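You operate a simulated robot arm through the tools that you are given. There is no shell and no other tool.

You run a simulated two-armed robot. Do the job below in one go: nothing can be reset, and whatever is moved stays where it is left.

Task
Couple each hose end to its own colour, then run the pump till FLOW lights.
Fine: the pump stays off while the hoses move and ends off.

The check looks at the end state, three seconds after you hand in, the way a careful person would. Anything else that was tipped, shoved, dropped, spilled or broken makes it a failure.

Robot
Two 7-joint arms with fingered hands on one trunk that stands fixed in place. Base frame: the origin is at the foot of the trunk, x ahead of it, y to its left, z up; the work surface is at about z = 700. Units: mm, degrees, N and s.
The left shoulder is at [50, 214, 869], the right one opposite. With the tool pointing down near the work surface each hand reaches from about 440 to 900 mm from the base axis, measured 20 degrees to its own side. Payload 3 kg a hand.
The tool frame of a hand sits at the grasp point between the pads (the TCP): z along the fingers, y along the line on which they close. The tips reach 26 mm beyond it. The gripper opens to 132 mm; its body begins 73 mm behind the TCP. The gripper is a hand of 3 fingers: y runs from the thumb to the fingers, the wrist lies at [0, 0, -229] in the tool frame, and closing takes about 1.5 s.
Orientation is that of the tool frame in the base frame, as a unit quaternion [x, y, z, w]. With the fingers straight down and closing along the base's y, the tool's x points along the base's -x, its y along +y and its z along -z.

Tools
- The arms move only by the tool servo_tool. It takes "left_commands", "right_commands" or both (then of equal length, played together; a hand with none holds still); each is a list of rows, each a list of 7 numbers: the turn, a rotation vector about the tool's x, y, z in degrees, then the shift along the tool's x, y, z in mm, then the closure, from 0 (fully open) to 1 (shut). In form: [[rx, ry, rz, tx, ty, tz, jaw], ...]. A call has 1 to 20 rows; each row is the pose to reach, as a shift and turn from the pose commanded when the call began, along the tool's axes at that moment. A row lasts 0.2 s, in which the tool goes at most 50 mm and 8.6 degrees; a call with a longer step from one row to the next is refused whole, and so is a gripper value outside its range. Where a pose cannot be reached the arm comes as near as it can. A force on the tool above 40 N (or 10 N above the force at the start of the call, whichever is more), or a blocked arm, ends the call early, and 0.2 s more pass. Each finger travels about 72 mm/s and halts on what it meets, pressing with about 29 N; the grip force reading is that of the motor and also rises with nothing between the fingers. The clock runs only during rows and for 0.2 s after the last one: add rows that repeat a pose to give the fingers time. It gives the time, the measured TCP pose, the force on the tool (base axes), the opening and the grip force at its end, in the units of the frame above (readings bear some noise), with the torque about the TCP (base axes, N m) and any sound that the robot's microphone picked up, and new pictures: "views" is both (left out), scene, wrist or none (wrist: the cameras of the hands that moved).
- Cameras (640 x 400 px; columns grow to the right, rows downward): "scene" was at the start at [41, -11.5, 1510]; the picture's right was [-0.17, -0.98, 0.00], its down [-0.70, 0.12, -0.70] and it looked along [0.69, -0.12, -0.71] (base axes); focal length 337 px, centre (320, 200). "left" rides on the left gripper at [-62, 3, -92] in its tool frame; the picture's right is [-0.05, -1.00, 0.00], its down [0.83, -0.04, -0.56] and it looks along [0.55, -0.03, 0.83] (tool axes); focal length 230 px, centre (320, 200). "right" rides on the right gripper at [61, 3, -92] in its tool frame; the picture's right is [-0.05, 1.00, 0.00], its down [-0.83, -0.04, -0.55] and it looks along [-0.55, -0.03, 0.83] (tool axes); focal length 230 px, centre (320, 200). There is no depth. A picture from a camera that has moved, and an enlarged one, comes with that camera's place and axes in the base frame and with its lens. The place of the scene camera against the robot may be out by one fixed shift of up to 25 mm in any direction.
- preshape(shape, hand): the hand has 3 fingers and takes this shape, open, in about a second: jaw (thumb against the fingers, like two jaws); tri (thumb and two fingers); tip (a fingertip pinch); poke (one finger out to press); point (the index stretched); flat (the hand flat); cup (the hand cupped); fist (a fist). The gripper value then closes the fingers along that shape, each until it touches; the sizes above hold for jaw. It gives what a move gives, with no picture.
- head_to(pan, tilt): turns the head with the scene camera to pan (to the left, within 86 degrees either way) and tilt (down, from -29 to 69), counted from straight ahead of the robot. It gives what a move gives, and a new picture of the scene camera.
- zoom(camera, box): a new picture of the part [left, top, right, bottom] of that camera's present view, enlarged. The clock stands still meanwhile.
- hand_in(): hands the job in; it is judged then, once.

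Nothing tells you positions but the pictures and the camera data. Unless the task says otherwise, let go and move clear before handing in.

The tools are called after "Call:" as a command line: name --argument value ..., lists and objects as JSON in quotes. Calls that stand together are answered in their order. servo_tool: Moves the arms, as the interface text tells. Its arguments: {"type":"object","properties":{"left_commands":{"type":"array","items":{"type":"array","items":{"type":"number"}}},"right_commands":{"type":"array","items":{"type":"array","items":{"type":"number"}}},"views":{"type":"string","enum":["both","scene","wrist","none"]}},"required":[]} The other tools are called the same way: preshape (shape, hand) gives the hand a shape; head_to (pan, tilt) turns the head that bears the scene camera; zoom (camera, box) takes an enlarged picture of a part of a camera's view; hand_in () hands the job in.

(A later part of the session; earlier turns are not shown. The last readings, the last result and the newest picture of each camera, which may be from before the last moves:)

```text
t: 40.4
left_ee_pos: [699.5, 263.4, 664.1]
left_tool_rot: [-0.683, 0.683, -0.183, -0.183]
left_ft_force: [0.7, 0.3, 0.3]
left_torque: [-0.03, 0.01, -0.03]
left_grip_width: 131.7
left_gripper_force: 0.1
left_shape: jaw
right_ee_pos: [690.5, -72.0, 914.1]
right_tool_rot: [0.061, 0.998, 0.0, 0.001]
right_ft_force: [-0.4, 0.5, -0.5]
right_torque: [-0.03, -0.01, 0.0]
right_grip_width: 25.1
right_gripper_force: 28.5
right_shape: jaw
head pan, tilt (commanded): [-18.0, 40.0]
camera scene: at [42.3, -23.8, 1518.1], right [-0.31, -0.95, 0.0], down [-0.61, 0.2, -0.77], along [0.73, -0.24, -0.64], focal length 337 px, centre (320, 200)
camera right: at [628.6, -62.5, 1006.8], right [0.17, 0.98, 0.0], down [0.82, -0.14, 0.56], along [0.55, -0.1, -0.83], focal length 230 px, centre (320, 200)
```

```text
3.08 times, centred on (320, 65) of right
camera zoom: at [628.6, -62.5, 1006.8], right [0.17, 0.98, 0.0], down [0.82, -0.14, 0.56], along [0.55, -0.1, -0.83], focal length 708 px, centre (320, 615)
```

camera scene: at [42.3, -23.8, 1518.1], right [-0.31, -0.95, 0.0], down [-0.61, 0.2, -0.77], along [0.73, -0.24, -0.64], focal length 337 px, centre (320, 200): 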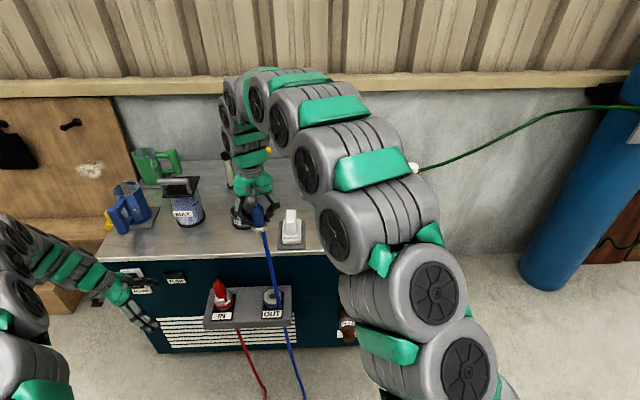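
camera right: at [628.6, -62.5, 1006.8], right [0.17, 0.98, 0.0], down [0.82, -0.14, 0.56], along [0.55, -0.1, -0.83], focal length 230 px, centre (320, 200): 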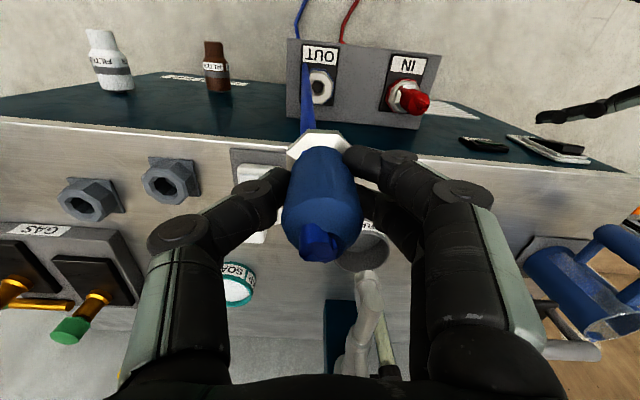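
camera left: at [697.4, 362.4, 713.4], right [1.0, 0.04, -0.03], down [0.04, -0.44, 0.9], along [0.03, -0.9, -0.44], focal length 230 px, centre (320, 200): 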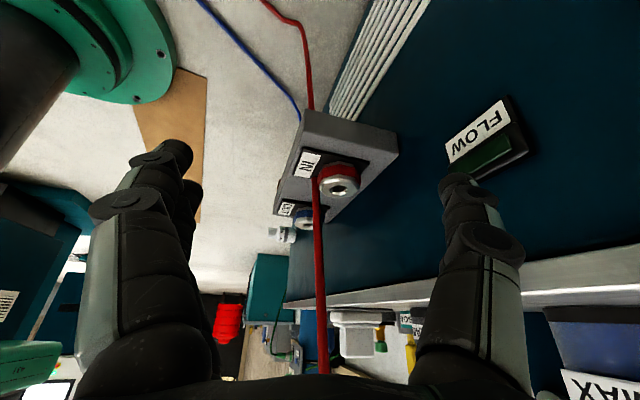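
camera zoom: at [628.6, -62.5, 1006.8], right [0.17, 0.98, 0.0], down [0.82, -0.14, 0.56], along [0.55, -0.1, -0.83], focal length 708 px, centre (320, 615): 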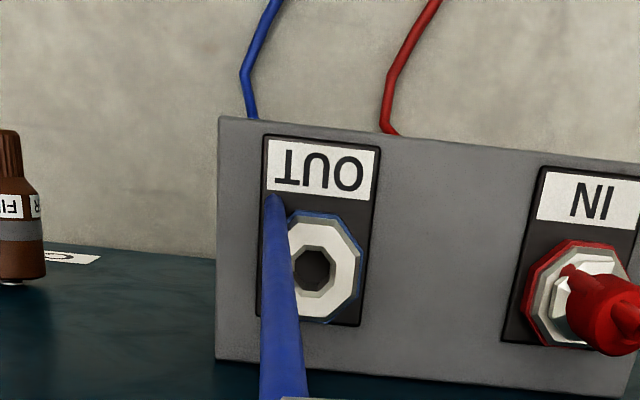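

OUT is about 2 mm off the tool axis. I'll correct that and come down to about 40 mm above the port for a close check.

Call:
servo_tool --right_commands '[[0, 0, 0, 0.3, -1, 30, 1], [0, 0, 0, 0.5, -2, 70, 1], [0, 0, 0, 0.5, -2, 110, 1], [0, 0, 0, 0.5, -2, 150, 1], [0, 0, 0, 0.5, -2, 185, 1], [0, 0, 0, 0.5, -2, 215, 1], [0, 0, 0, 0.5, -2, 235, 1], [0, 0, 0, 0.5, -2, 240, 1], [0, 0, 0, 0.5, -2, 240, 1]]' --views "both"

Call:
zoom --camera "right" --box '[220, 60, 420, 185]'

Call:
zoom --camera "left" --box '[250, 150, 410, 290]'

Call:
zoom --camera "scene" --box '[190, 230, 330, 330]'

```text
t: 42.4
left_ee_pos: [701.0, 263.4, 663.9]
left_tool_rot: [-0.683, 0.683, -0.182, -0.183]
left_ft_force: [0.2, 0.2, 0.9]
left_torque: [0.0, -0.04, 0.01]
left_grip_width: 132.1
left_gripper_force: 0.1
left_shape: jaw
right_ee_pos: [688.5, -74.8, 673.0]
right_tool_rot: [0.061, 0.998, 0.0, 0.001]
right_ft_force: [0.2, -0.1, -1.6]
right_torque: [0.01, -0.02, -0.03]
right_grip_width: 25.0
right_gripper_force: 28.7
right_shape: jaw
head pan, tilt (commanded): [-18.0, 40.0]
camera scene: at [42.3, -23.8, 1518.1], right [-0.31, -0.95, 0.0], down [-0.61, 0.2, -0.77], along [0.73, -0.24, -0.64], focal length 337 px, centre (320, 200)
camera right: at [628.0, -65.1, 766.7], right [0.17, 0.98, 0.0], down [0.82, -0.14, 0.56], along [0.55, -0.1, -0.83], focal length 230 px, centre (320, 200)
```

scene: 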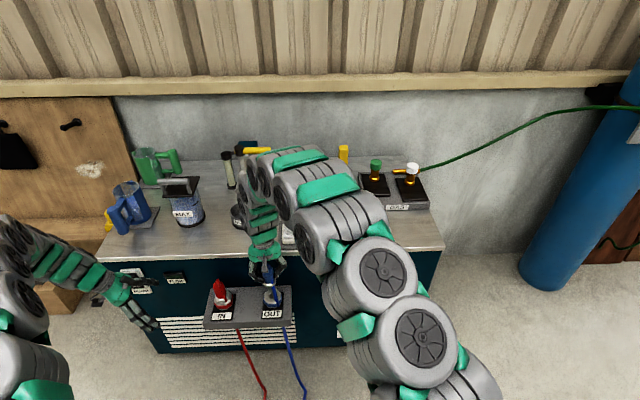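
right: 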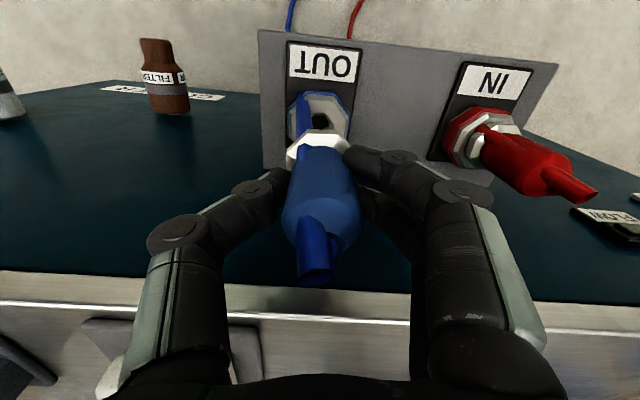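

```text
3.20 times, centred on (320, 122) of right
camera zoom: at [628.0, -65.1, 766.7], right [0.17, 0.98, 0.0], down [0.82, -0.14, 0.56], along [0.55, -0.1, -0.83], focal length 736 px, centre (320, 448)
```

zoom: 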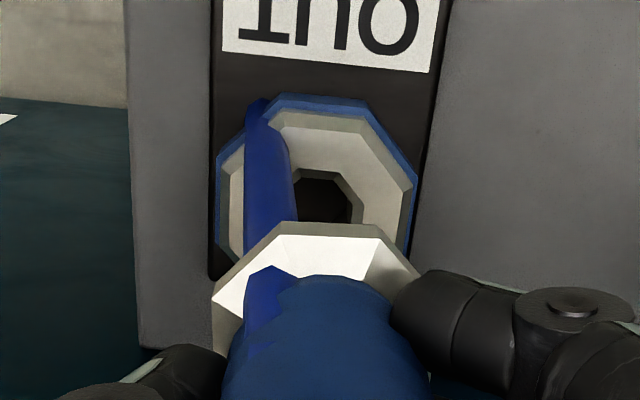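

```text
2.86 times, centred on (330, 220) of left
camera zoom: at [697.3, 362.6, 713.4], right [1.0, 0.04, -0.03], down [0.04, -0.44, 0.9], along [0.03, -0.9, -0.44], focal length 657 px, centre (291, 143)
```

zoom: 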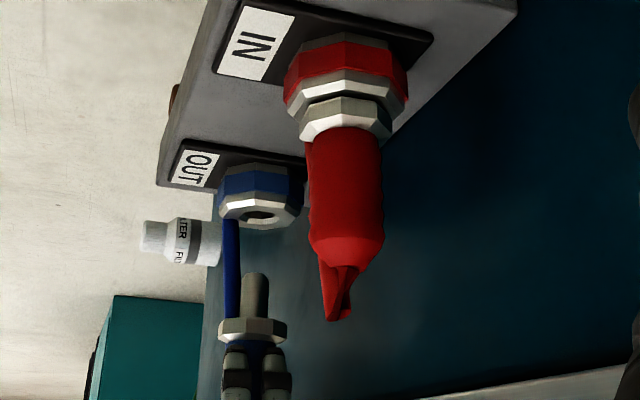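

```text
4.00 times, centred on (260, 280) of scene
camera zoom: at [42.3, -23.8, 1518.1], right [-0.31, -0.95, 0.0], down [-0.61, 0.2, -0.77], along [0.73, -0.24, -0.64], focal length 1348 px, centre (560, -120)
```

zoom: 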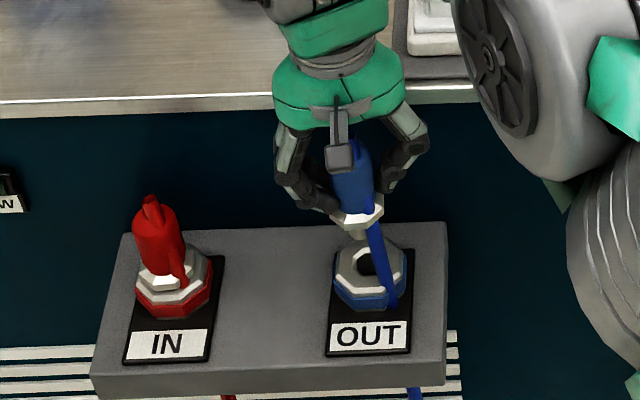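

Call:
zoom --camera "left" --box '[290, 190, 370, 290]'

Call:
zoom --camera "right" --box '[270, 80, 370, 150]'

Call:
zoom --camera "scene" --box '[250, 260, 300, 320]'

```text
4.00 times, centred on (330, 240) of left
camera zoom: at [697.3, 362.6, 713.4], right [1.0, 0.04, -0.03], down [0.04, -0.44, 0.9], along [0.03, -0.9, -0.44], focal length 920 px, centre (280, 40)
```

zoom: 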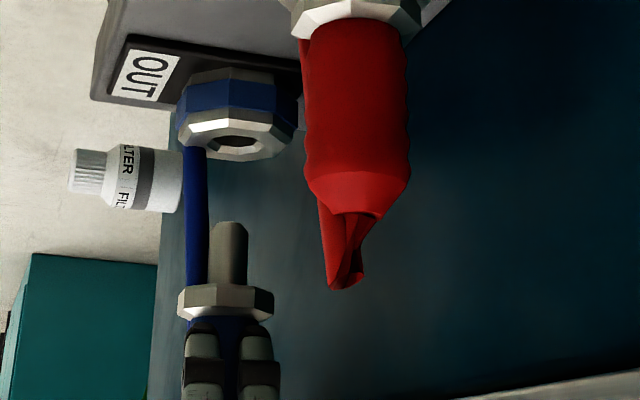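

```text
5.71 times, centred on (320, 115) of right
camera zoom: at [628.0, -65.1, 766.7], right [0.17, 0.98, 0.0], down [0.82, -0.14, 0.56], along [0.55, -0.1, -0.83], focal length 1315 px, centre (320, 686)
```

zoom: 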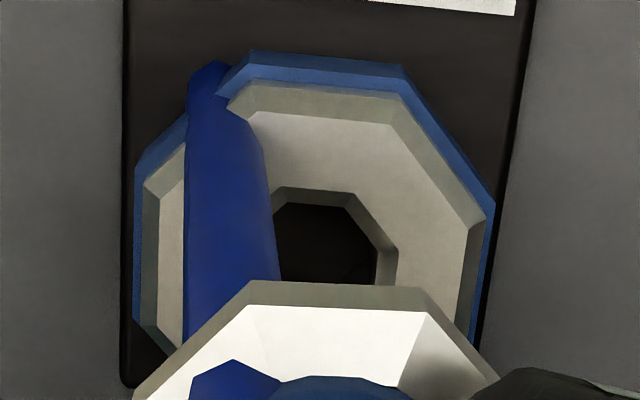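

```text
6.67 times, centred on (275, 290) of scene
camera zoom: at [42.3, -23.8, 1518.1], right [-0.31, -0.95, 0.0], down [-0.61, 0.2, -0.77], along [0.73, -0.24, -0.64], focal length 2246 px, centre (620, -400)
```

zoom: 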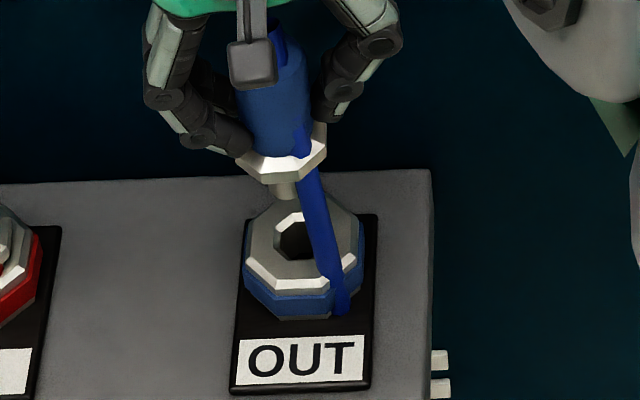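

Call:
zoom --camera "left" --box '[305, 200, 369, 240]'

Call:
zoom --camera "left" --box '[305, 240, 369, 280]'

```text
10.00 times, centred on (337, 220) of left
camera zoom: at [697.3, 362.6, 713.4], right [1.0, 0.04, -0.03], down [0.04, -0.44, 0.9], along [0.03, -0.9, -0.44], focal length 2301 px, centre (150, 0)
```

zoom: 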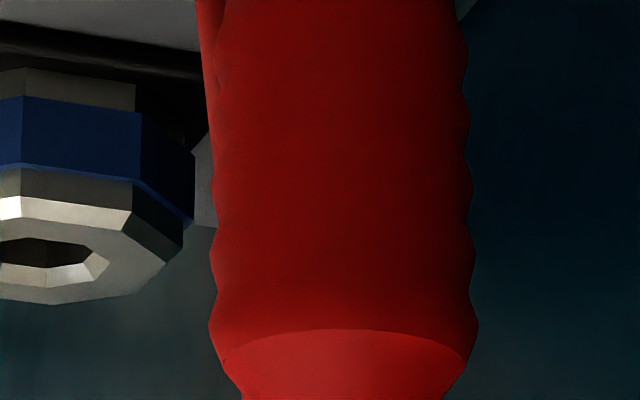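

```text
10.00 times, centred on (337, 260) of left
camera zoom: at [697.3, 362.6, 713.4], right [1.0, 0.04, -0.03], down [0.04, -0.44, 0.9], along [0.03, -0.9, -0.44], focal length 2301 px, centre (150, -400)
```

zoom: 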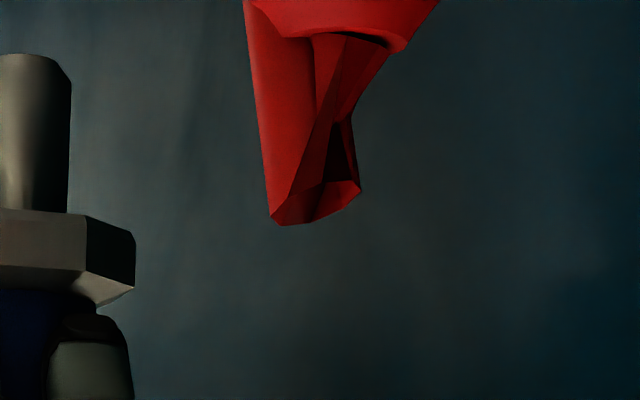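

Call:
zoom --camera "left" --box '[277, 205, 341, 245]'

Call:
zoom --camera "left" --box '[277, 240, 341, 280]'

```text
10.00 times, centred on (309, 225) of left
camera zoom: at [697.3, 362.6, 713.4], right [1.0, 0.04, -0.03], down [0.04, -0.44, 0.9], along [0.03, -0.9, -0.44], focal length 2301 px, centre (430, -50)
```

zoom: 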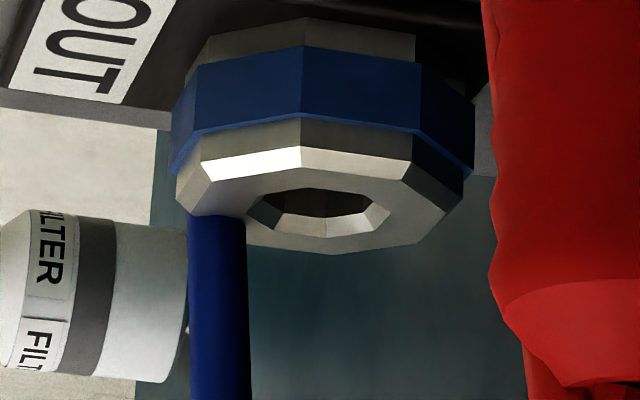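

```text
10.00 times, centred on (309, 260) of left
camera zoom: at [697.3, 362.6, 713.4], right [1.0, 0.04, -0.03], down [0.04, -0.44, 0.9], along [0.03, -0.9, -0.44], focal length 2301 px, centre (430, -400)
```

zoom: 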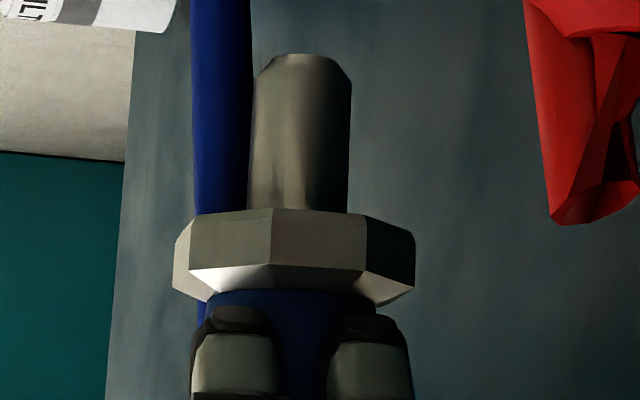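

The left camera sees both the nose and the port directly and shows the port about 1.5–2 mm further in +x. I'll apply that and lower the tip to the hole's mouth.

Call:
servo_tool --right_commands '[[0, 0, 0, -0.8, 0.1, 8, 1], [0, 0, 0, -1.5, 0.2, 16, 1], [0, 0, 0, -1.5, 0.2, 24, 1], [0, 0, 0, -1.5, 0.2, 31, 1], [0, 0, 0, -1.5, 0.2, 35, 1], [0, 0, 0, -1.5, 0.2, 35, 1]]' --views "wrist"

Call:
zoom --camera "left" --box '[277, 210, 341, 250]'

Call:
zoom --camera "right" --box '[220, 60, 420, 185]'

Call:
zoom --camera "scene" --box '[250, 260, 300, 320]'

```text
t: 43.8
left_ee_pos: [699.3, 263.0, 663.7]
left_tool_rot: [-0.683, 0.683, -0.183, -0.183]
left_ft_force: [0.1, 0.4, 0.5]
left_torque: [0.0, 0.0, -0.01]
left_grip_width: 131.7
left_gripper_force: 0.1
left_shape: jaw
right_ee_pos: [691.5, -75.6, 639.0]
right_tool_rot: [0.061, 0.998, 0.0, 0.0]
right_ft_force: [-0.5, 0.8, -0.2]
right_torque: [-0.02, -0.02, -0.01]
right_grip_width: 25.0
right_gripper_force: 29.2
right_shape: jaw
head pan, tilt (commanded): [-18.0, 40.0]
camera right: at [630.0, -64.8, 731.4], right [0.17, 0.98, 0.0], down [0.82, -0.14, 0.56], along [0.55, -0.1, -0.83], focal length 230 px, centre (320, 200)
```

right: 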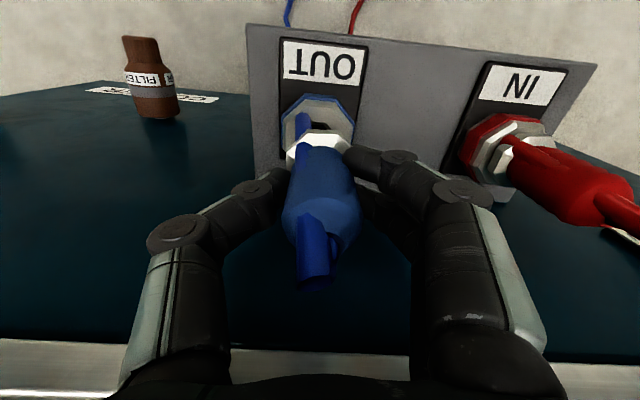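

```text
10.00 times, centred on (309, 230) of left
camera zoom: at [697.3, 362.6, 713.4], right [1.0, 0.04, -0.03], down [0.04, -0.44, 0.9], along [0.03, -0.9, -0.44], focal length 2301 px, centre (430, -100)
```

zoom: 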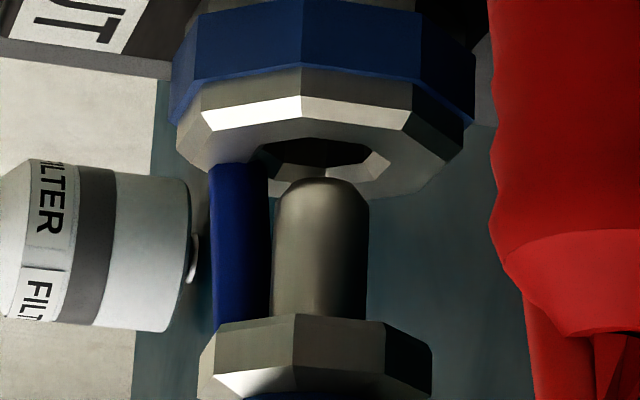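

```text
3.20 times, centred on (320, 122) of right
camera zoom: at [630.0, -64.8, 731.4], right [0.17, 0.98, 0.0], down [0.82, -0.14, 0.56], along [0.55, -0.1, -0.83], focal length 736 px, centre (320, 448)
```

zoom: 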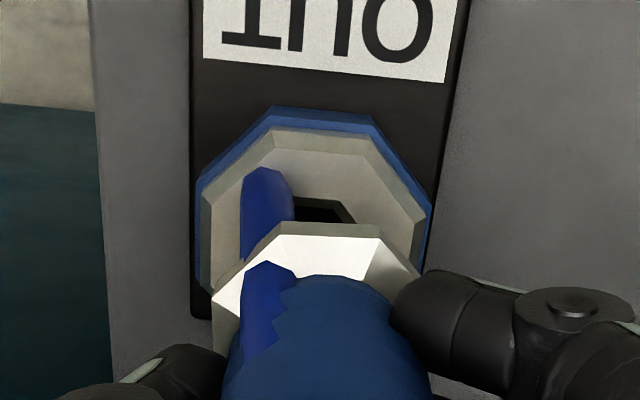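

```text
6.67 times, centred on (275, 290) of scene
camera zoom: at [42.3, -23.8, 1518.1], right [-0.31, -0.95, 0.0], down [-0.61, 0.2, -0.77], along [0.73, -0.24, -0.64], focal length 2246 px, centre (620, -400)
```

zoom: 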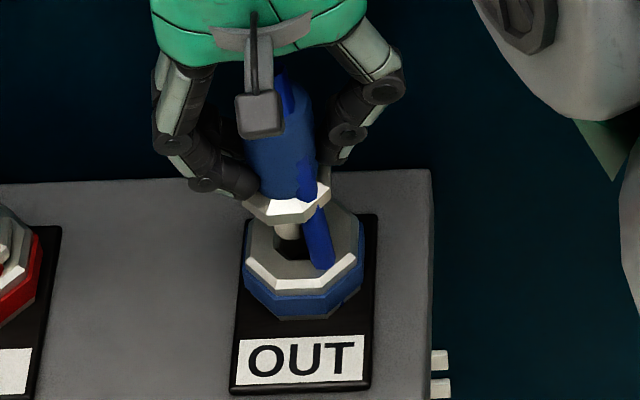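

The nose is now centred on the OUT hole in the left view. I'll lower it in slowly.

Call:
servo_tool --right_commands '[[0, 0, 0, 0, 0, 5, 1], [0, 0, 0, 0, 0, 10, 1], [0, 0, 0, 0, 0, 15, 1], [0, 0, 0, 0, 0, 20, 1], [0, 0, 0, 0, 0, 25, 1], [0, 0, 0, 0, 0, 29, 1], [0, 0, 0, 0, 0, 29, 1]]' --views "wrist"

Call:
zoom --camera "left" --box '[277, 205, 341, 245]'

Call:
zoom --camera "scene" --box '[250, 260, 300, 320]'

```text
t: 45.4
left_ee_pos: [699.4, 263.3, 663.7]
left_tool_rot: [-0.683, 0.683, -0.183, -0.184]
left_ft_force: [-0.4, 0.6, -0.2]
left_torque: [0.02, 0.02, 0.0]
left_grip_width: 131.6
left_gripper_force: 0.1
left_shape: jaw
right_ee_pos: [690.3, -74.7, 608.6]
right_tool_rot: [0.061, 0.998, 0.001, 0.001]
right_ft_force: [-2.4, -5.3, 4.8]
right_torque: [-0.33, 0.05, -0.04]
right_grip_width: 24.9
right_gripper_force: 29.1
right_shape: jaw
head pan, tilt (commanded): [-18.0, 40.0]
camera right: at [630.0, -64.7, 702.0], right [0.17, 0.98, 0.0], down [0.82, -0.15, 0.56], along [0.55, -0.1, -0.83], focal length 230 px, centre (320, 200)
```

right: 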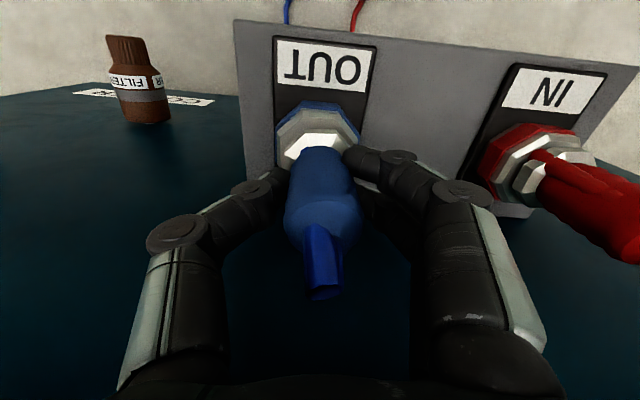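

```text
10.00 times, centred on (309, 225) of left
camera zoom: at [697.4, 362.4, 713.4], right [1.0, 0.04, -0.03], down [0.04, -0.44, 0.9], along [0.03, -0.9, -0.44], focal length 2301 px, centre (430, -50)
```

zoom: 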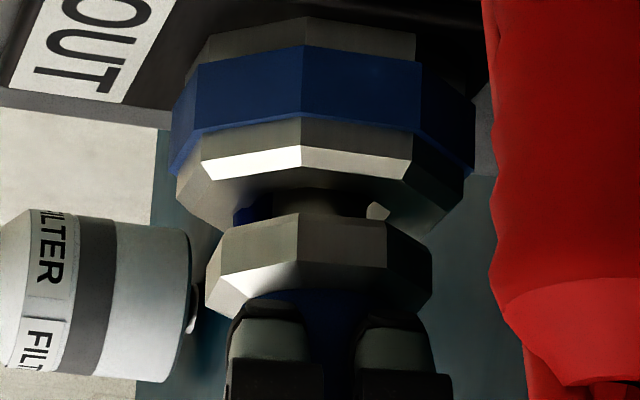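

```text
6.67 times, centred on (275, 290) of scene
camera zoom: at [42.2, -23.8, 1518.1], right [-0.31, -0.95, 0.0], down [-0.61, 0.2, -0.77], along [0.73, -0.24, -0.64], focal length 2246 px, centre (620, -400)
```

zoom: 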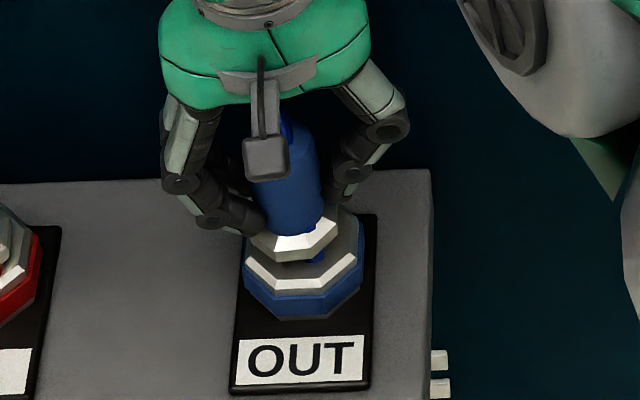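

A sideways force of about 5 N shows the nose touching the +y wall of the hole. I'll ease about 2 mm towards -y and re-read the force.

Call:
servo_tool --right_commands '[[0, 0, 0, 0.2, -0.7, 0, 1], [0, 0, 0, 0.4, -1.4, 0, 1], [0, 0, 0, 0.5, -2, 0, 1], [0, 0, 0, 0.5, -2, 0, 1]]' --views "none"

```text
t: 46.4
left_ee_pos: [700.0, 264.2, 663.3]
left_tool_rot: [0.683, -0.683, 0.183, 0.183]
left_ft_force: [0.5, 0.3, 0.2]
left_torque: [0.0, 0.02, -0.04]
left_grip_width: 131.7
left_gripper_force: 0.1
left_shape: jaw
right_ee_pos: [690.2, -76.2, 608.9]
right_tool_rot: [0.06, 0.998, 0.001, 0.001]
right_ft_force: [-0.1, 0.2, 0.0]
right_torque: [-0.02, -0.01, -0.03]
right_grip_width: 24.7
right_gripper_force: 29.3
right_shape: jaw
head pan, tilt (commanded): [-18.0, 40.0]
```

The side force is gone, so I'll press it down to seat.

Call:
servo_tool --right_commands '[[0, 0, 0, 0, -0.5, 2, 1], [0, 0, 0, 0, -0.5, 4, 1], [0, 0, 0, 0, -0.5, 6, 1], [0, 0, 0, 0, -0.5, 8, 1], [0, 0, 0, 0, -0.5, 9, 1]]' --views "wrist"

Call:
zoom --camera "left" --box '[277, 205, 341, 245]'

```text
t: 47.6
left_ee_pos: [698.3, 262.9, 665.0]
left_tool_rot: [-0.683, 0.683, -0.183, -0.183]
left_ft_force: [0.5, 0.4, 0.0]
left_torque: [0.0, -0.01, -0.03]
left_grip_width: 132.1
left_gripper_force: 0.1
left_shape: jaw
right_ee_pos: [691.2, -75.9, 601.1]
right_tool_rot: [0.061, 0.998, 0.001, 0.002]
right_ft_force: [-0.6, -2.0, 20.4]
right_torque: [-0.09, 0.05, 0.0]
right_grip_width: 25.2
right_gripper_force: 28.9
right_shape: jaw
head pan, tilt (commanded): [-18.0, 40.0]
camera right: at [629.9, -66.7, 693.9], right [0.17, 0.98, 0.0], down [0.82, -0.15, 0.56], along [0.55, -0.1, -0.83], focal length 230 px, centre (320, 200)
```

right: 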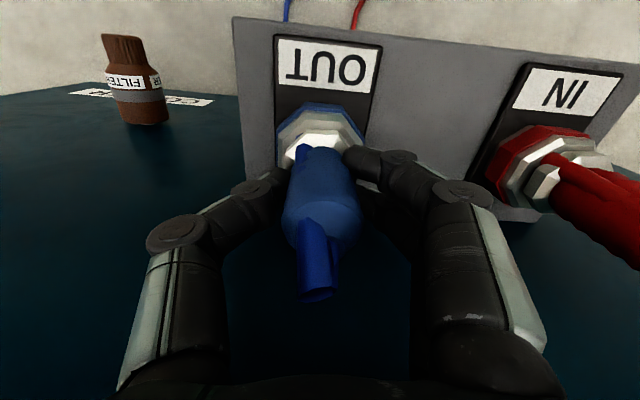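

```text
10.00 times, centred on (309, 225) of left
camera zoom: at [697.2, 362.5, 713.5], right [1.0, 0.04, -0.03], down [0.04, -0.44, 0.9], along [0.03, -0.9, -0.44], focal length 2301 px, centre (430, -50)
```

zoom: 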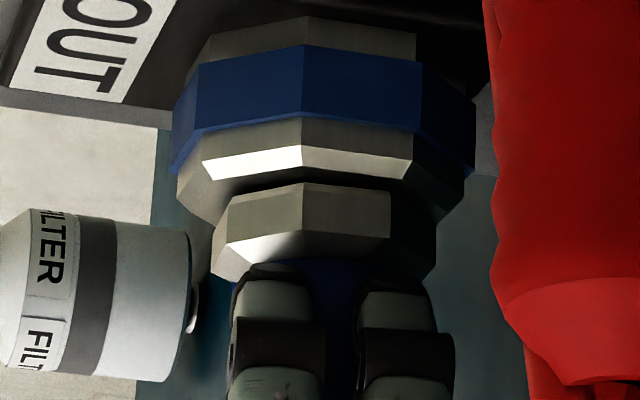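

Blue is seated at the same height as red with 20 N of contact. I'll relax and release it.

Call:
servo_tool --right_commands '[[0, 0, 0, 0, 0, 1, 1], [0, 0, 0, 0, 0, 0, 1], [0, 0, 0, 0, 0, -1.5, 0.8], [0, 0, 0, 0, 0, -1.5, 0.7], [0, 0, 0, 0, 0, -1.5, 0.6], [0, 0, 0, 0, 0, -1.5, 0.5], [0, 0, 0, 0, 0, -1.5, 0.45], [0, 0, 0, 0, 0, -1.5, 0.45], [0, 0, 0, 0, 0, -1.5, 0.45]]' --views "both"

Call:
zoom --camera "scene" --box '[190, 240, 310, 330]'

```text
t: 49.6
left_ee_pos: [699.6, 263.2, 663.9]
left_tool_rot: [-0.683, 0.684, -0.182, -0.184]
left_ft_force: [-1.2, 0.1, -0.1]
left_torque: [0.0, 0.03, 0.0]
left_grip_width: 131.9
left_gripper_force: 0.0
left_shape: jaw
right_ee_pos: [690.0, -76.3, 602.2]
right_tool_rot: [0.061, 0.998, 0.001, 0.0]
right_ft_force: [0.5, 0.4, -0.5]
right_torque: [0.02, 0.0, -0.01]
right_grip_width: 71.8
right_gripper_force: 0.0
right_shape: jaw
head pan, tilt (commanded): [-18.0, 40.0]
camera scene: at [42.2, -23.8, 1518.1], right [-0.31, -0.95, 0.0], down [-0.61, 0.2, -0.77], along [0.73, -0.24, -0.64], focal length 337 px, centre (320, 200)
camera right: at [629.2, -66.9, 695.2], right [0.17, 0.98, 0.0], down [0.82, -0.14, 0.56], along [0.55, -0.1, -0.83], focal length 230 px, centre (320, 200)
```

scene: 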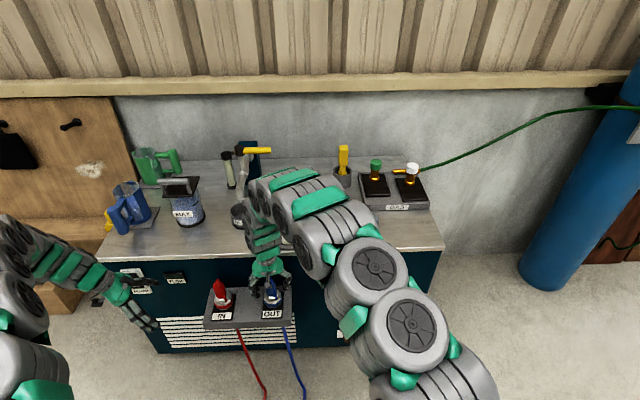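
right: 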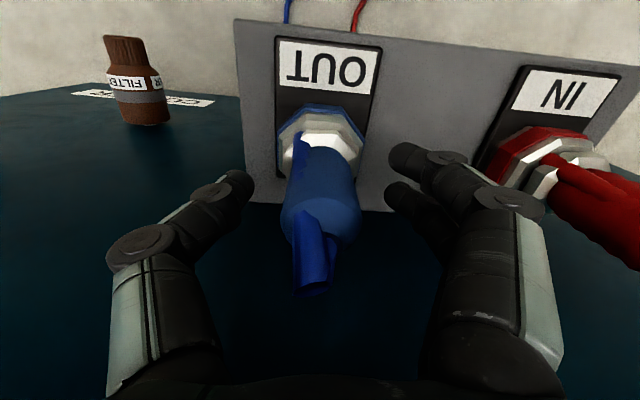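

```text
4.44 times, centred on (250, 285) of scene
camera zoom: at [42.2, -23.8, 1518.1], right [-0.31, -0.95, 0.0], down [-0.61, 0.2, -0.77], along [0.73, -0.24, -0.64], focal length 1497 px, centre (631, -178)
```

zoom: 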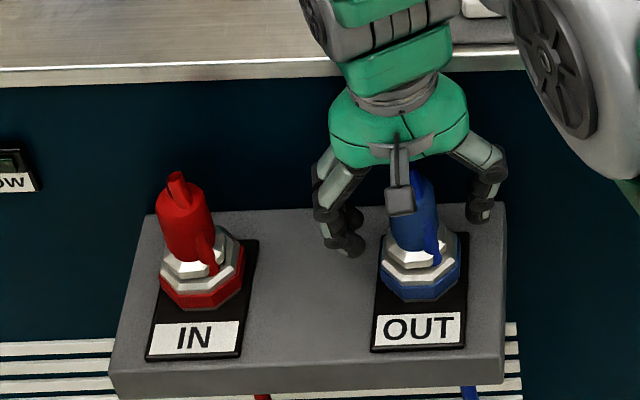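

Blue stands in OUT. I'll lift the right hand straight up and move it back to its own side.

Call:
servo_tool --right_commands '[[0, 0, 0, 0, 0, -10, 0.4], [0, 0, 0, 0, 0, -25, 0.35], [0, 0, 0, 0, 0, -50, 0.35], [0, 0, 0, 0, 0, -85, 0.35], [0, 0, 0, 0, 0, -125, 0.35], [0, 0, 0, 0, 0, -165, 0.35], [0, 0, 0, 0, 0, -205, 0.35], [0, 0, 0, 0, 0, -245, 0.35], [0, 0, 0, 0, 0, -290, 0.35], [0, 0, 0, 20, -40, -320, 0.35], [0, 0, 0, 30, -80, -340, 0.35], [0, 0, 0, 30, -125, -350, 0.35], [0, 0, 0, 30, -170, -350, 0.35], [0, 0, 0, 30, -210, -350, 0.35]]' --views "both"

Call:
zoom --camera "scene" --box '[190, 240, 310, 330]'

Call:
zoom --camera "left" --box '[250, 130, 410, 290]'

Call:
zoom --camera "scene" --box '[90, 250, 200, 340]'

```text
refused: row 10 steps farther than a row can; nothing moved
```

```text
4.44 times, centred on (250, 285) of scene
camera zoom: at [42.2, -23.8, 1518.1], right [-0.31, -0.95, 0.0], down [-0.61, 0.2, -0.77], along [0.73, -0.24, -0.64], focal length 1497 px, centre (631, -178)
```

zoom: 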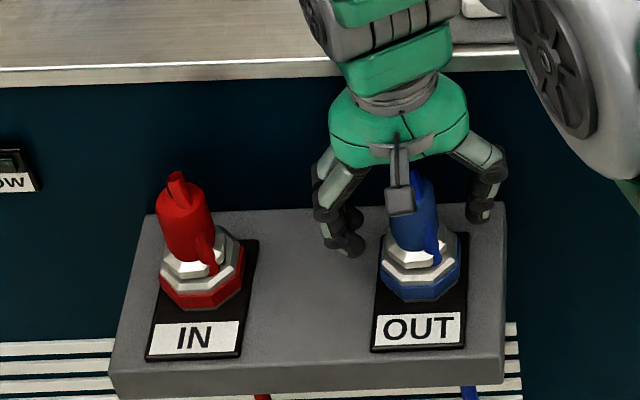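

```text
2.50 times, centred on (330, 210) of left
camera zoom: at [697.3, 362.6, 713.3], right [1.0, 0.04, -0.03], down [0.04, -0.44, 0.9], along [0.03, -0.9, -0.44], focal length 575 px, centre (295, 175)
```

zoom: 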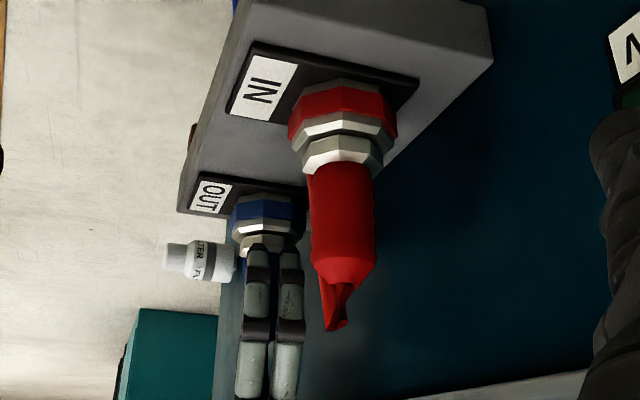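

```text
4.44 times, centred on (145, 295) of scene
camera zoom: at [42.2, -23.8, 1518.1], right [-0.31, -0.95, 0.0], down [-0.61, 0.2, -0.77], along [0.73, -0.24, -0.64], focal length 1497 px, centre (1098, -222)
```

zoom: 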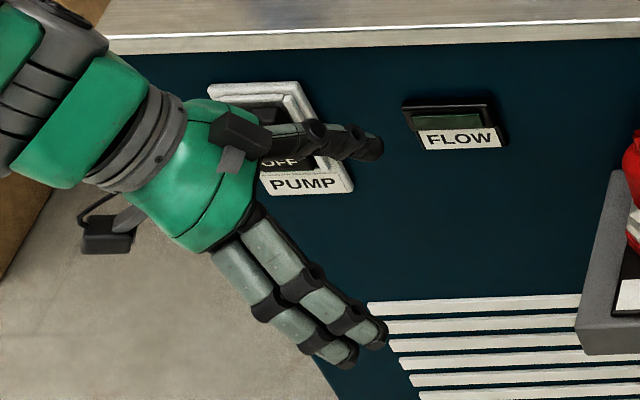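

One row of that move was too long and the call was refused whole, so nothing moved. I'll repeat the withdrawal with shorter steps.

Call:
servo_tool --right_commands '[[0, 0, 0, 0, 0, -10, 0.4], [0, 0, 0, 0, 0, -25, 0.35], [0, 0, 0, 0, 0, -50, 0.35], [0, 0, 0, 0, 0, -85, 0.35], [0, 0, 0, 0, 0, -125, 0.35], [0, 0, 0, 0, 0, -165, 0.35], [0, 0, 0, 0, 0, -205, 0.35], [0, 0, 0, 0, 0, -245, 0.35], [0, 0, 0, 0, 0, -290, 0.35], [0, 0, 0, 10, -30, -310, 0.35], [0, 0, 0, 20, -65, -330, 0.35], [0, 0, 0, 30, -105, -345, 0.35], [0, 0, 0, 30, -145, -350, 0.35], [0, 0, 0, 30, -185, -350, 0.35], [0, 0, 0, 30, -215, -350, 0.35]]' --views "both"

Call:
zoom --camera "scene" --box '[190, 240, 310, 330]'

Call:
zoom --camera "left" --box '[250, 130, 410, 290]'

```text
t: 52.8
left_ee_pos: [699.2, 262.9, 663.9]
left_tool_rot: [0.684, -0.683, 0.183, 0.183]
left_ft_force: [0.0, -0.6, -0.3]
left_torque: [0.02, 0.02, 0.01]
left_grip_width: 132.0
left_gripper_force: 0.1
left_shape: jaw
right_ee_pos: [633.6, -288.8, 952.3]
right_tool_rot: [0.061, 0.998, 0.0, 0.002]
right_ft_force: [-0.2, 0.5, 0.7]
right_torque: [0.03, 0.02, 0.03]
right_grip_width: 85.5
right_gripper_force: 0.3
right_shape: jaw
head pan, tilt (commanded): [-18.0, 40.0]
camera scene: at [42.3, -23.8, 1518.1], right [-0.31, -0.95, 0.0], down [-0.61, 0.2, -0.77], along [0.73, -0.24, -0.64], focal length 337 px, centre (320, 200)
camera right: at [572.0, -279.0, 1045.9], right [0.17, 0.98, 0.0], down [0.82, -0.14, 0.56], along [0.55, -0.1, -0.83], focal length 230 px, centre (320, 200)
```

scene: 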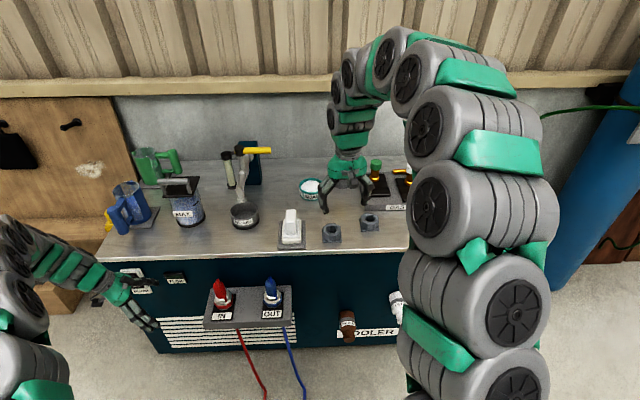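
right: 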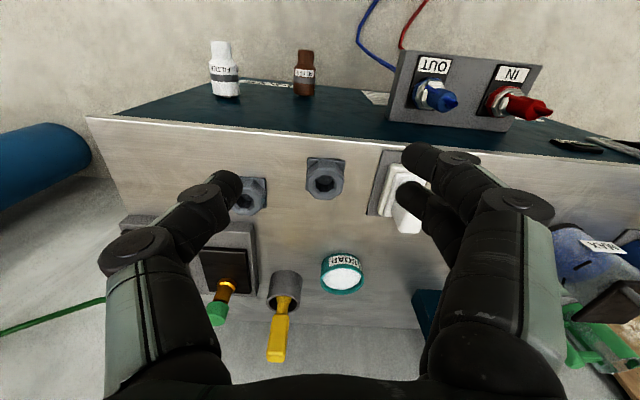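

```text
4.44 times, centred on (250, 285) of scene
camera zoom: at [42.3, -23.8, 1518.1], right [-0.31, -0.95, 0.0], down [-0.61, 0.2, -0.77], along [0.73, -0.24, -0.64], focal length 1497 px, centre (631, -178)
```

zoom: 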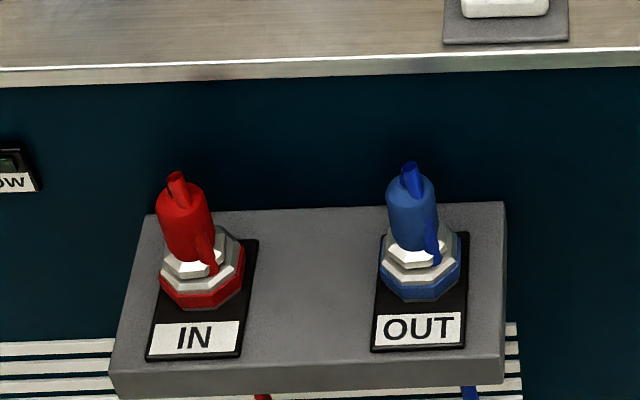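

```text
2.50 times, centred on (330, 210) of left
camera zoom: at [697.2, 362.7, 713.4], right [1.0, 0.04, -0.03], down [0.04, -0.44, 0.9], along [0.03, -0.9, -0.44], focal length 575 px, centre (295, 175)
```

zoom: 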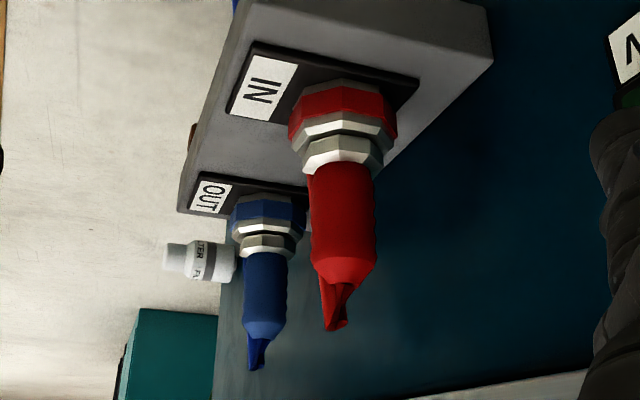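

Both ends are coupled to their own colours and the right hand is clear. Next is the pump: I'll raise the left hand, return it to a plain pointing-down pose, and look at the switch.

Call:
servo_tool --left_commands '[[0, 0, 0, 5, 6, -17, 0], [0, 0, 0, 9, 12, -33, 0], [-2, -2, 7.3, 14, 18, -50, 0], [-3.9, -3.9, 14.6, 19, 23, -66, 0], [-5.9, -5.9, 21.9, 24, 29, -83, 0.1], [-7.8, -7.8, 29.3, 28, 35, -99, 0.2], [-9.8, -9.8, 36.6, 33, 41, -116, 0.3], [-11.8, -11.8, 43.9, 38, 47, -132, 0.4], [-13.7, -13.7, 51.2, 43, 53, -149, 0.5], [-15.7, -15.7, 58.5, 47, 58, -165, 0.5], [-17.6, -17.6, 65.8, 52, 64, -182, 0.5], [-19.6, -19.6, 73.1, 57, 70, -198, 0.5], [-21.5, -21.5, 80.4, 57, 70, -198, 0.5], [-23.5, -23.5, 87.75, 57, 70, -198, 0.5], [-23.5, -23.5, 87.75, 57, 70, -198, 0.5]]' --views "both"

Call:
zoom --camera "scene" --box '[90, 240, 210, 330]'

```text
t: 56.0
left_ee_pos: [630.6, 312.9, 863.1]
left_tool_rot: [0.001, 1.0, 0.0, 0.001]
left_ft_force: [0.0, -0.5, -0.2]
left_torque: [-0.02, -0.04, 0.02]
left_grip_width: 66.5
left_gripper_force: 0.0
left_shape: jaw
right_ee_pos: [631.0, -288.3, 953.1]
right_tool_rot: [0.061, 0.998, 0.0, 0.001]
right_ft_force: [0.3, 0.1, 0.1]
right_torque: [0.03, 0.02, 0.01]
right_grip_width: 85.4
right_gripper_force: 0.1
right_shape: jaw
head pan, tilt (commanded): [-18.0, 40.0]
camera scene: at [42.3, -23.8, 1518.1], right [-0.31, -0.95, 0.0], down [-0.61, 0.2, -0.77], along [0.73, -0.24, -0.64], focal length 337 px, centre (320, 200)
camera left: at [692.3, 315.9, 956.2], right [0.05, -1.0, 0.0], down [-0.83, -0.04, 0.56], along [-0.55, -0.03, -0.83], focal length 230 px, centre (320, 200)
```

scene: 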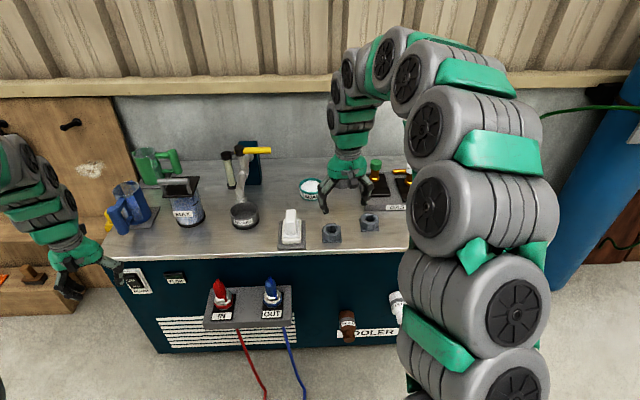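
left: 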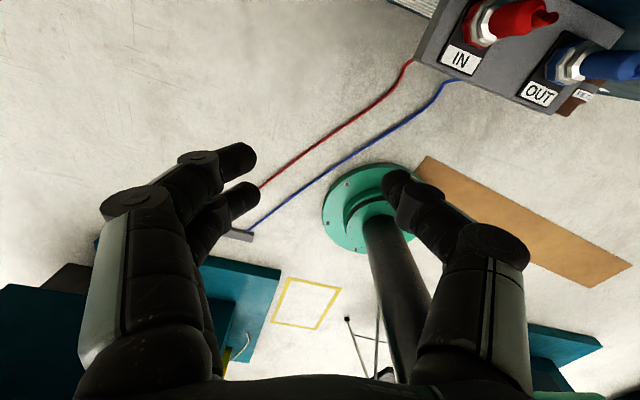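

```text
4.44 times, centred on (150, 285) of scene
camera zoom: at [42.3, -23.8, 1518.1], right [-0.31, -0.95, 0.0], down [-0.61, 0.2, -0.77], along [0.73, -0.24, -0.64], focal length 1497 px, centre (1076, -178)
```

zoom: 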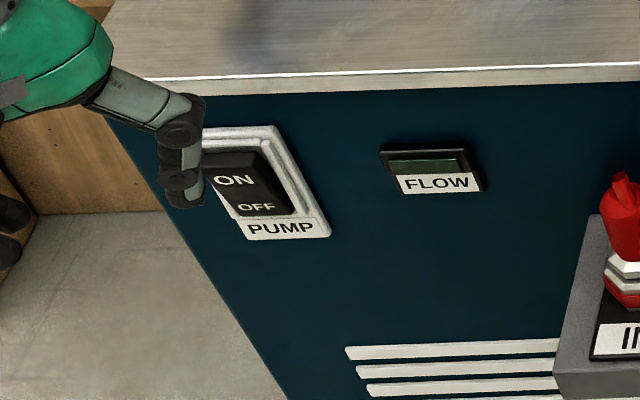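

The OFF half of the rocker is pressed in and ON stands out, so the pump is off as required. I'll shape the left hand for poking and see where the finger is.

Call:
preshape --hand "left" --shape "poke"

Call:
zoom --camera "left" --box '[0, 0, 640, 400]'

Call:
head_to --pan 15 --tilt 50

```text
t: 56.9
left_ee_pos: [629.7, 314.0, 863.1]
left_tool_rot: [-0.001, 1.0, 0.0, 0.0]
left_ft_force: [-0.6, -0.7, -1.1]
left_torque: [0.01, 0.02, -0.02]
left_grip_width: 0.0
left_gripper_force: 0.0
left_shape: poke
right_ee_pos: [633.1, -288.5, 953.9]
right_tool_rot: [0.061, 0.998, 0.001, 0.001]
right_ft_force: [0.1, 0.6, -0.2]
right_torque: [0.03, 0.02, -0.02]
right_grip_width: 85.3
right_gripper_force: 0.0
right_shape: jaw
head pan, tilt (commanded): [-18.0, 40.0]
```

```text
1.00 times, centred on (320, 200) of left (not enlarged: the box is as wide or as high as the picture)
camera zoom: at [692.2, 315.9, 956.3], right [0.05, -1.0, 0.0], down [-0.83, -0.04, 0.56], along [-0.55, -0.03, -0.83], focal length 230 px, centre (320, 200)
```

zoom: 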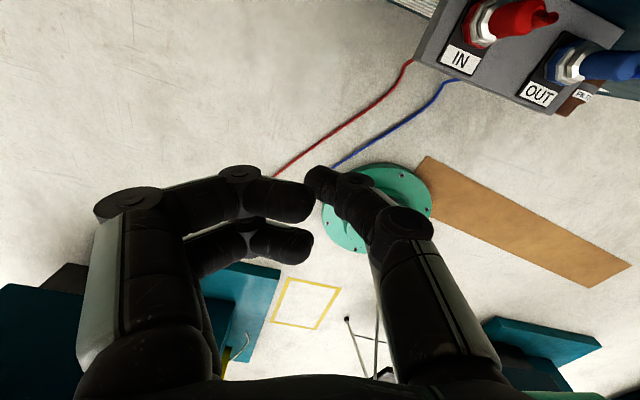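

```text
t: 57.9
left_ee_pos: [629.9, 312.2, 863.7]
left_tool_rot: [0.0, 1.0, 0.0, 0.0]
left_ft_force: [-0.6, 1.0, -0.2]
left_torque: [0.02, -0.01, 0.02]
left_grip_width: 0.2
left_gripper_force: 0.0
left_shape: poke
right_ee_pos: [633.4, -288.8, 952.4]
right_tool_rot: [0.061, 0.998, 0.0, 0.001]
right_ft_force: [0.7, -0.9, -0.3]
right_torque: [-0.02, 0.01, 0.02]
right_grip_width: 85.6
right_gripper_force: 0.0
right_shape: jaw
head pan, tilt (commanded): [15.0, 50.0]
camera scene: at [35.8, 22.4, 1503.9], right [0.26, -0.97, 0.0], down [-0.74, -0.2, -0.64], along [0.62, 0.17, -0.77], focal length 337 px, centre (320, 200)
```

scene: 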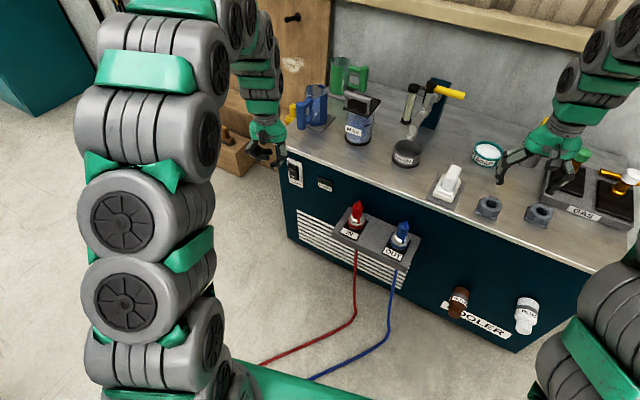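

Call:
zoom --camera "left" --box '[0, 0, 640, 400]'

Call:
zoom --camera "scene" --box '[210, 60, 370, 220]'

```text
1.00 times, centred on (320, 200) of left (not enlarged: the box is as wide or as high as the picture)
camera zoom: at [692.2, 315.9, 956.2], right [0.05, -1.0, 0.0], down [-0.83, -0.04, 0.56], along [-0.55, -0.03, -0.83], focal length 230 px, centre (320, 200)
```

zoom: 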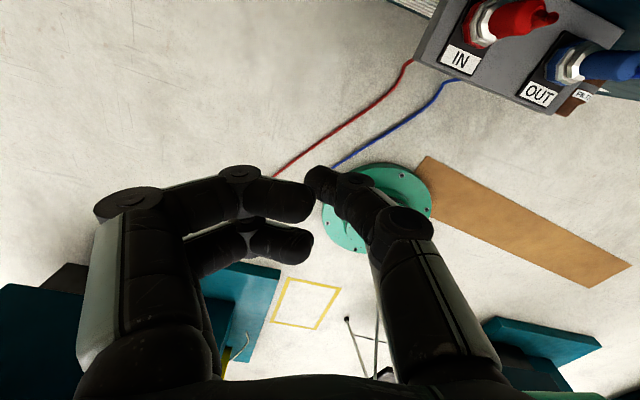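

```text
2.50 times, centred on (290, 140) of scene
camera zoom: at [35.8, 22.4, 1503.9], right [0.26, -0.97, 0.0], down [-0.74, -0.2, -0.64], along [0.62, 0.17, -0.77], focal length 842 px, centre (395, 350)
```

zoom: 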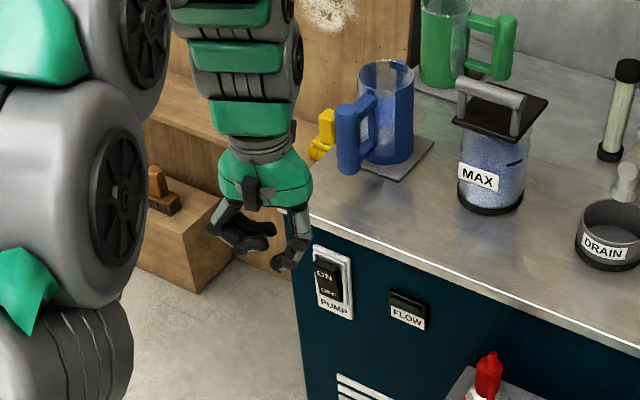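

Call:
preshape --hand "left" --shape "point"

Call:
servo_tool --left_commands '[[0, 0, 0, 0, 0, 0, 0], [0, 0, 0, 0, 0, 0, 0]]' --views "wrist"

Call:
zoom --camera "scene" --box '[230, 80, 330, 180]'

```text
t: 58.8
left_ee_pos: [629.6, 312.6, 863.0]
left_tool_rot: [0.0, 1.0, 0.0, 0.001]
left_ft_force: [-0.3, 0.2, -0.5]
left_torque: [0.02, 0.0, -0.02]
left_grip_width: 0.0
left_gripper_force: 0.0
left_shape: point
right_ee_pos: [633.9, -288.6, 953.2]
right_tool_rot: [0.061, 0.998, 0.0, 0.001]
right_ft_force: [-0.5, 0.0, -0.3]
right_torque: [0.01, -0.02, 0.0]
right_grip_width: 85.3
right_gripper_force: 0.0
right_shape: jaw
head pan, tilt (commanded): [15.0, 50.0]
```

```text
t: 59.4
left_ee_pos: [629.1, 312.6, 863.6]
left_tool_rot: [0.0, 1.0, 0.001, 0.0]
left_ft_force: [-0.7, -0.1, 0.5]
left_torque: [0.04, -0.02, 0.01]
left_grip_width: 0.0
left_gripper_force: 0.0
left_shape: point
right_ee_pos: [633.7, -287.6, 953.2]
right_tool_rot: [0.061, 0.998, 0.0, 0.001]
right_ft_force: [0.0, 0.0, 0.7]
right_torque: [0.0, -0.02, 0.01]
right_grip_width: 85.5
right_gripper_force: 0.1
right_shape: jaw
head pan, tilt (commanded): [15.0, 50.0]
camera left: at [692.2, 315.9, 956.3], right [0.05, -1.0, 0.0], down [-0.83, -0.04, 0.56], along [-0.55, -0.03, -0.83], focal length 230 px, centre (320, 200)
```

left: 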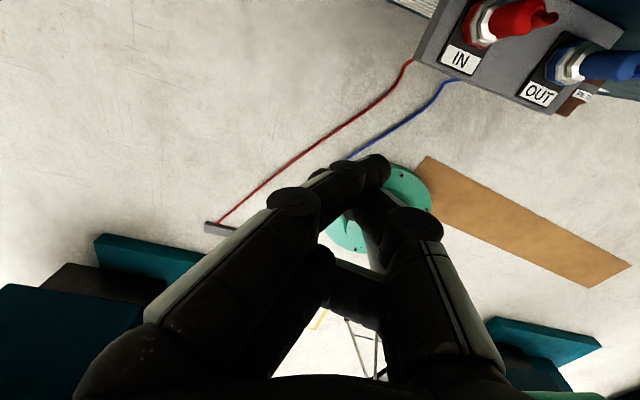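

```text
4.00 times, centred on (280, 130) of scene
camera zoom: at [35.8, 22.4, 1503.9], right [0.26, -0.97, 0.0], down [-0.74, -0.2, -0.64], along [0.62, 0.17, -0.77], focal length 1348 px, centre (480, 480)
```

zoom: 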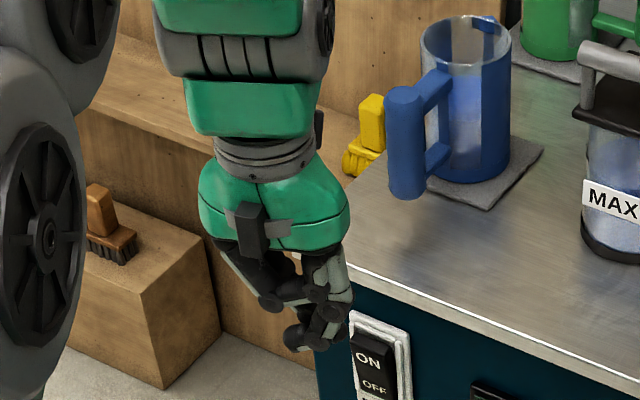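

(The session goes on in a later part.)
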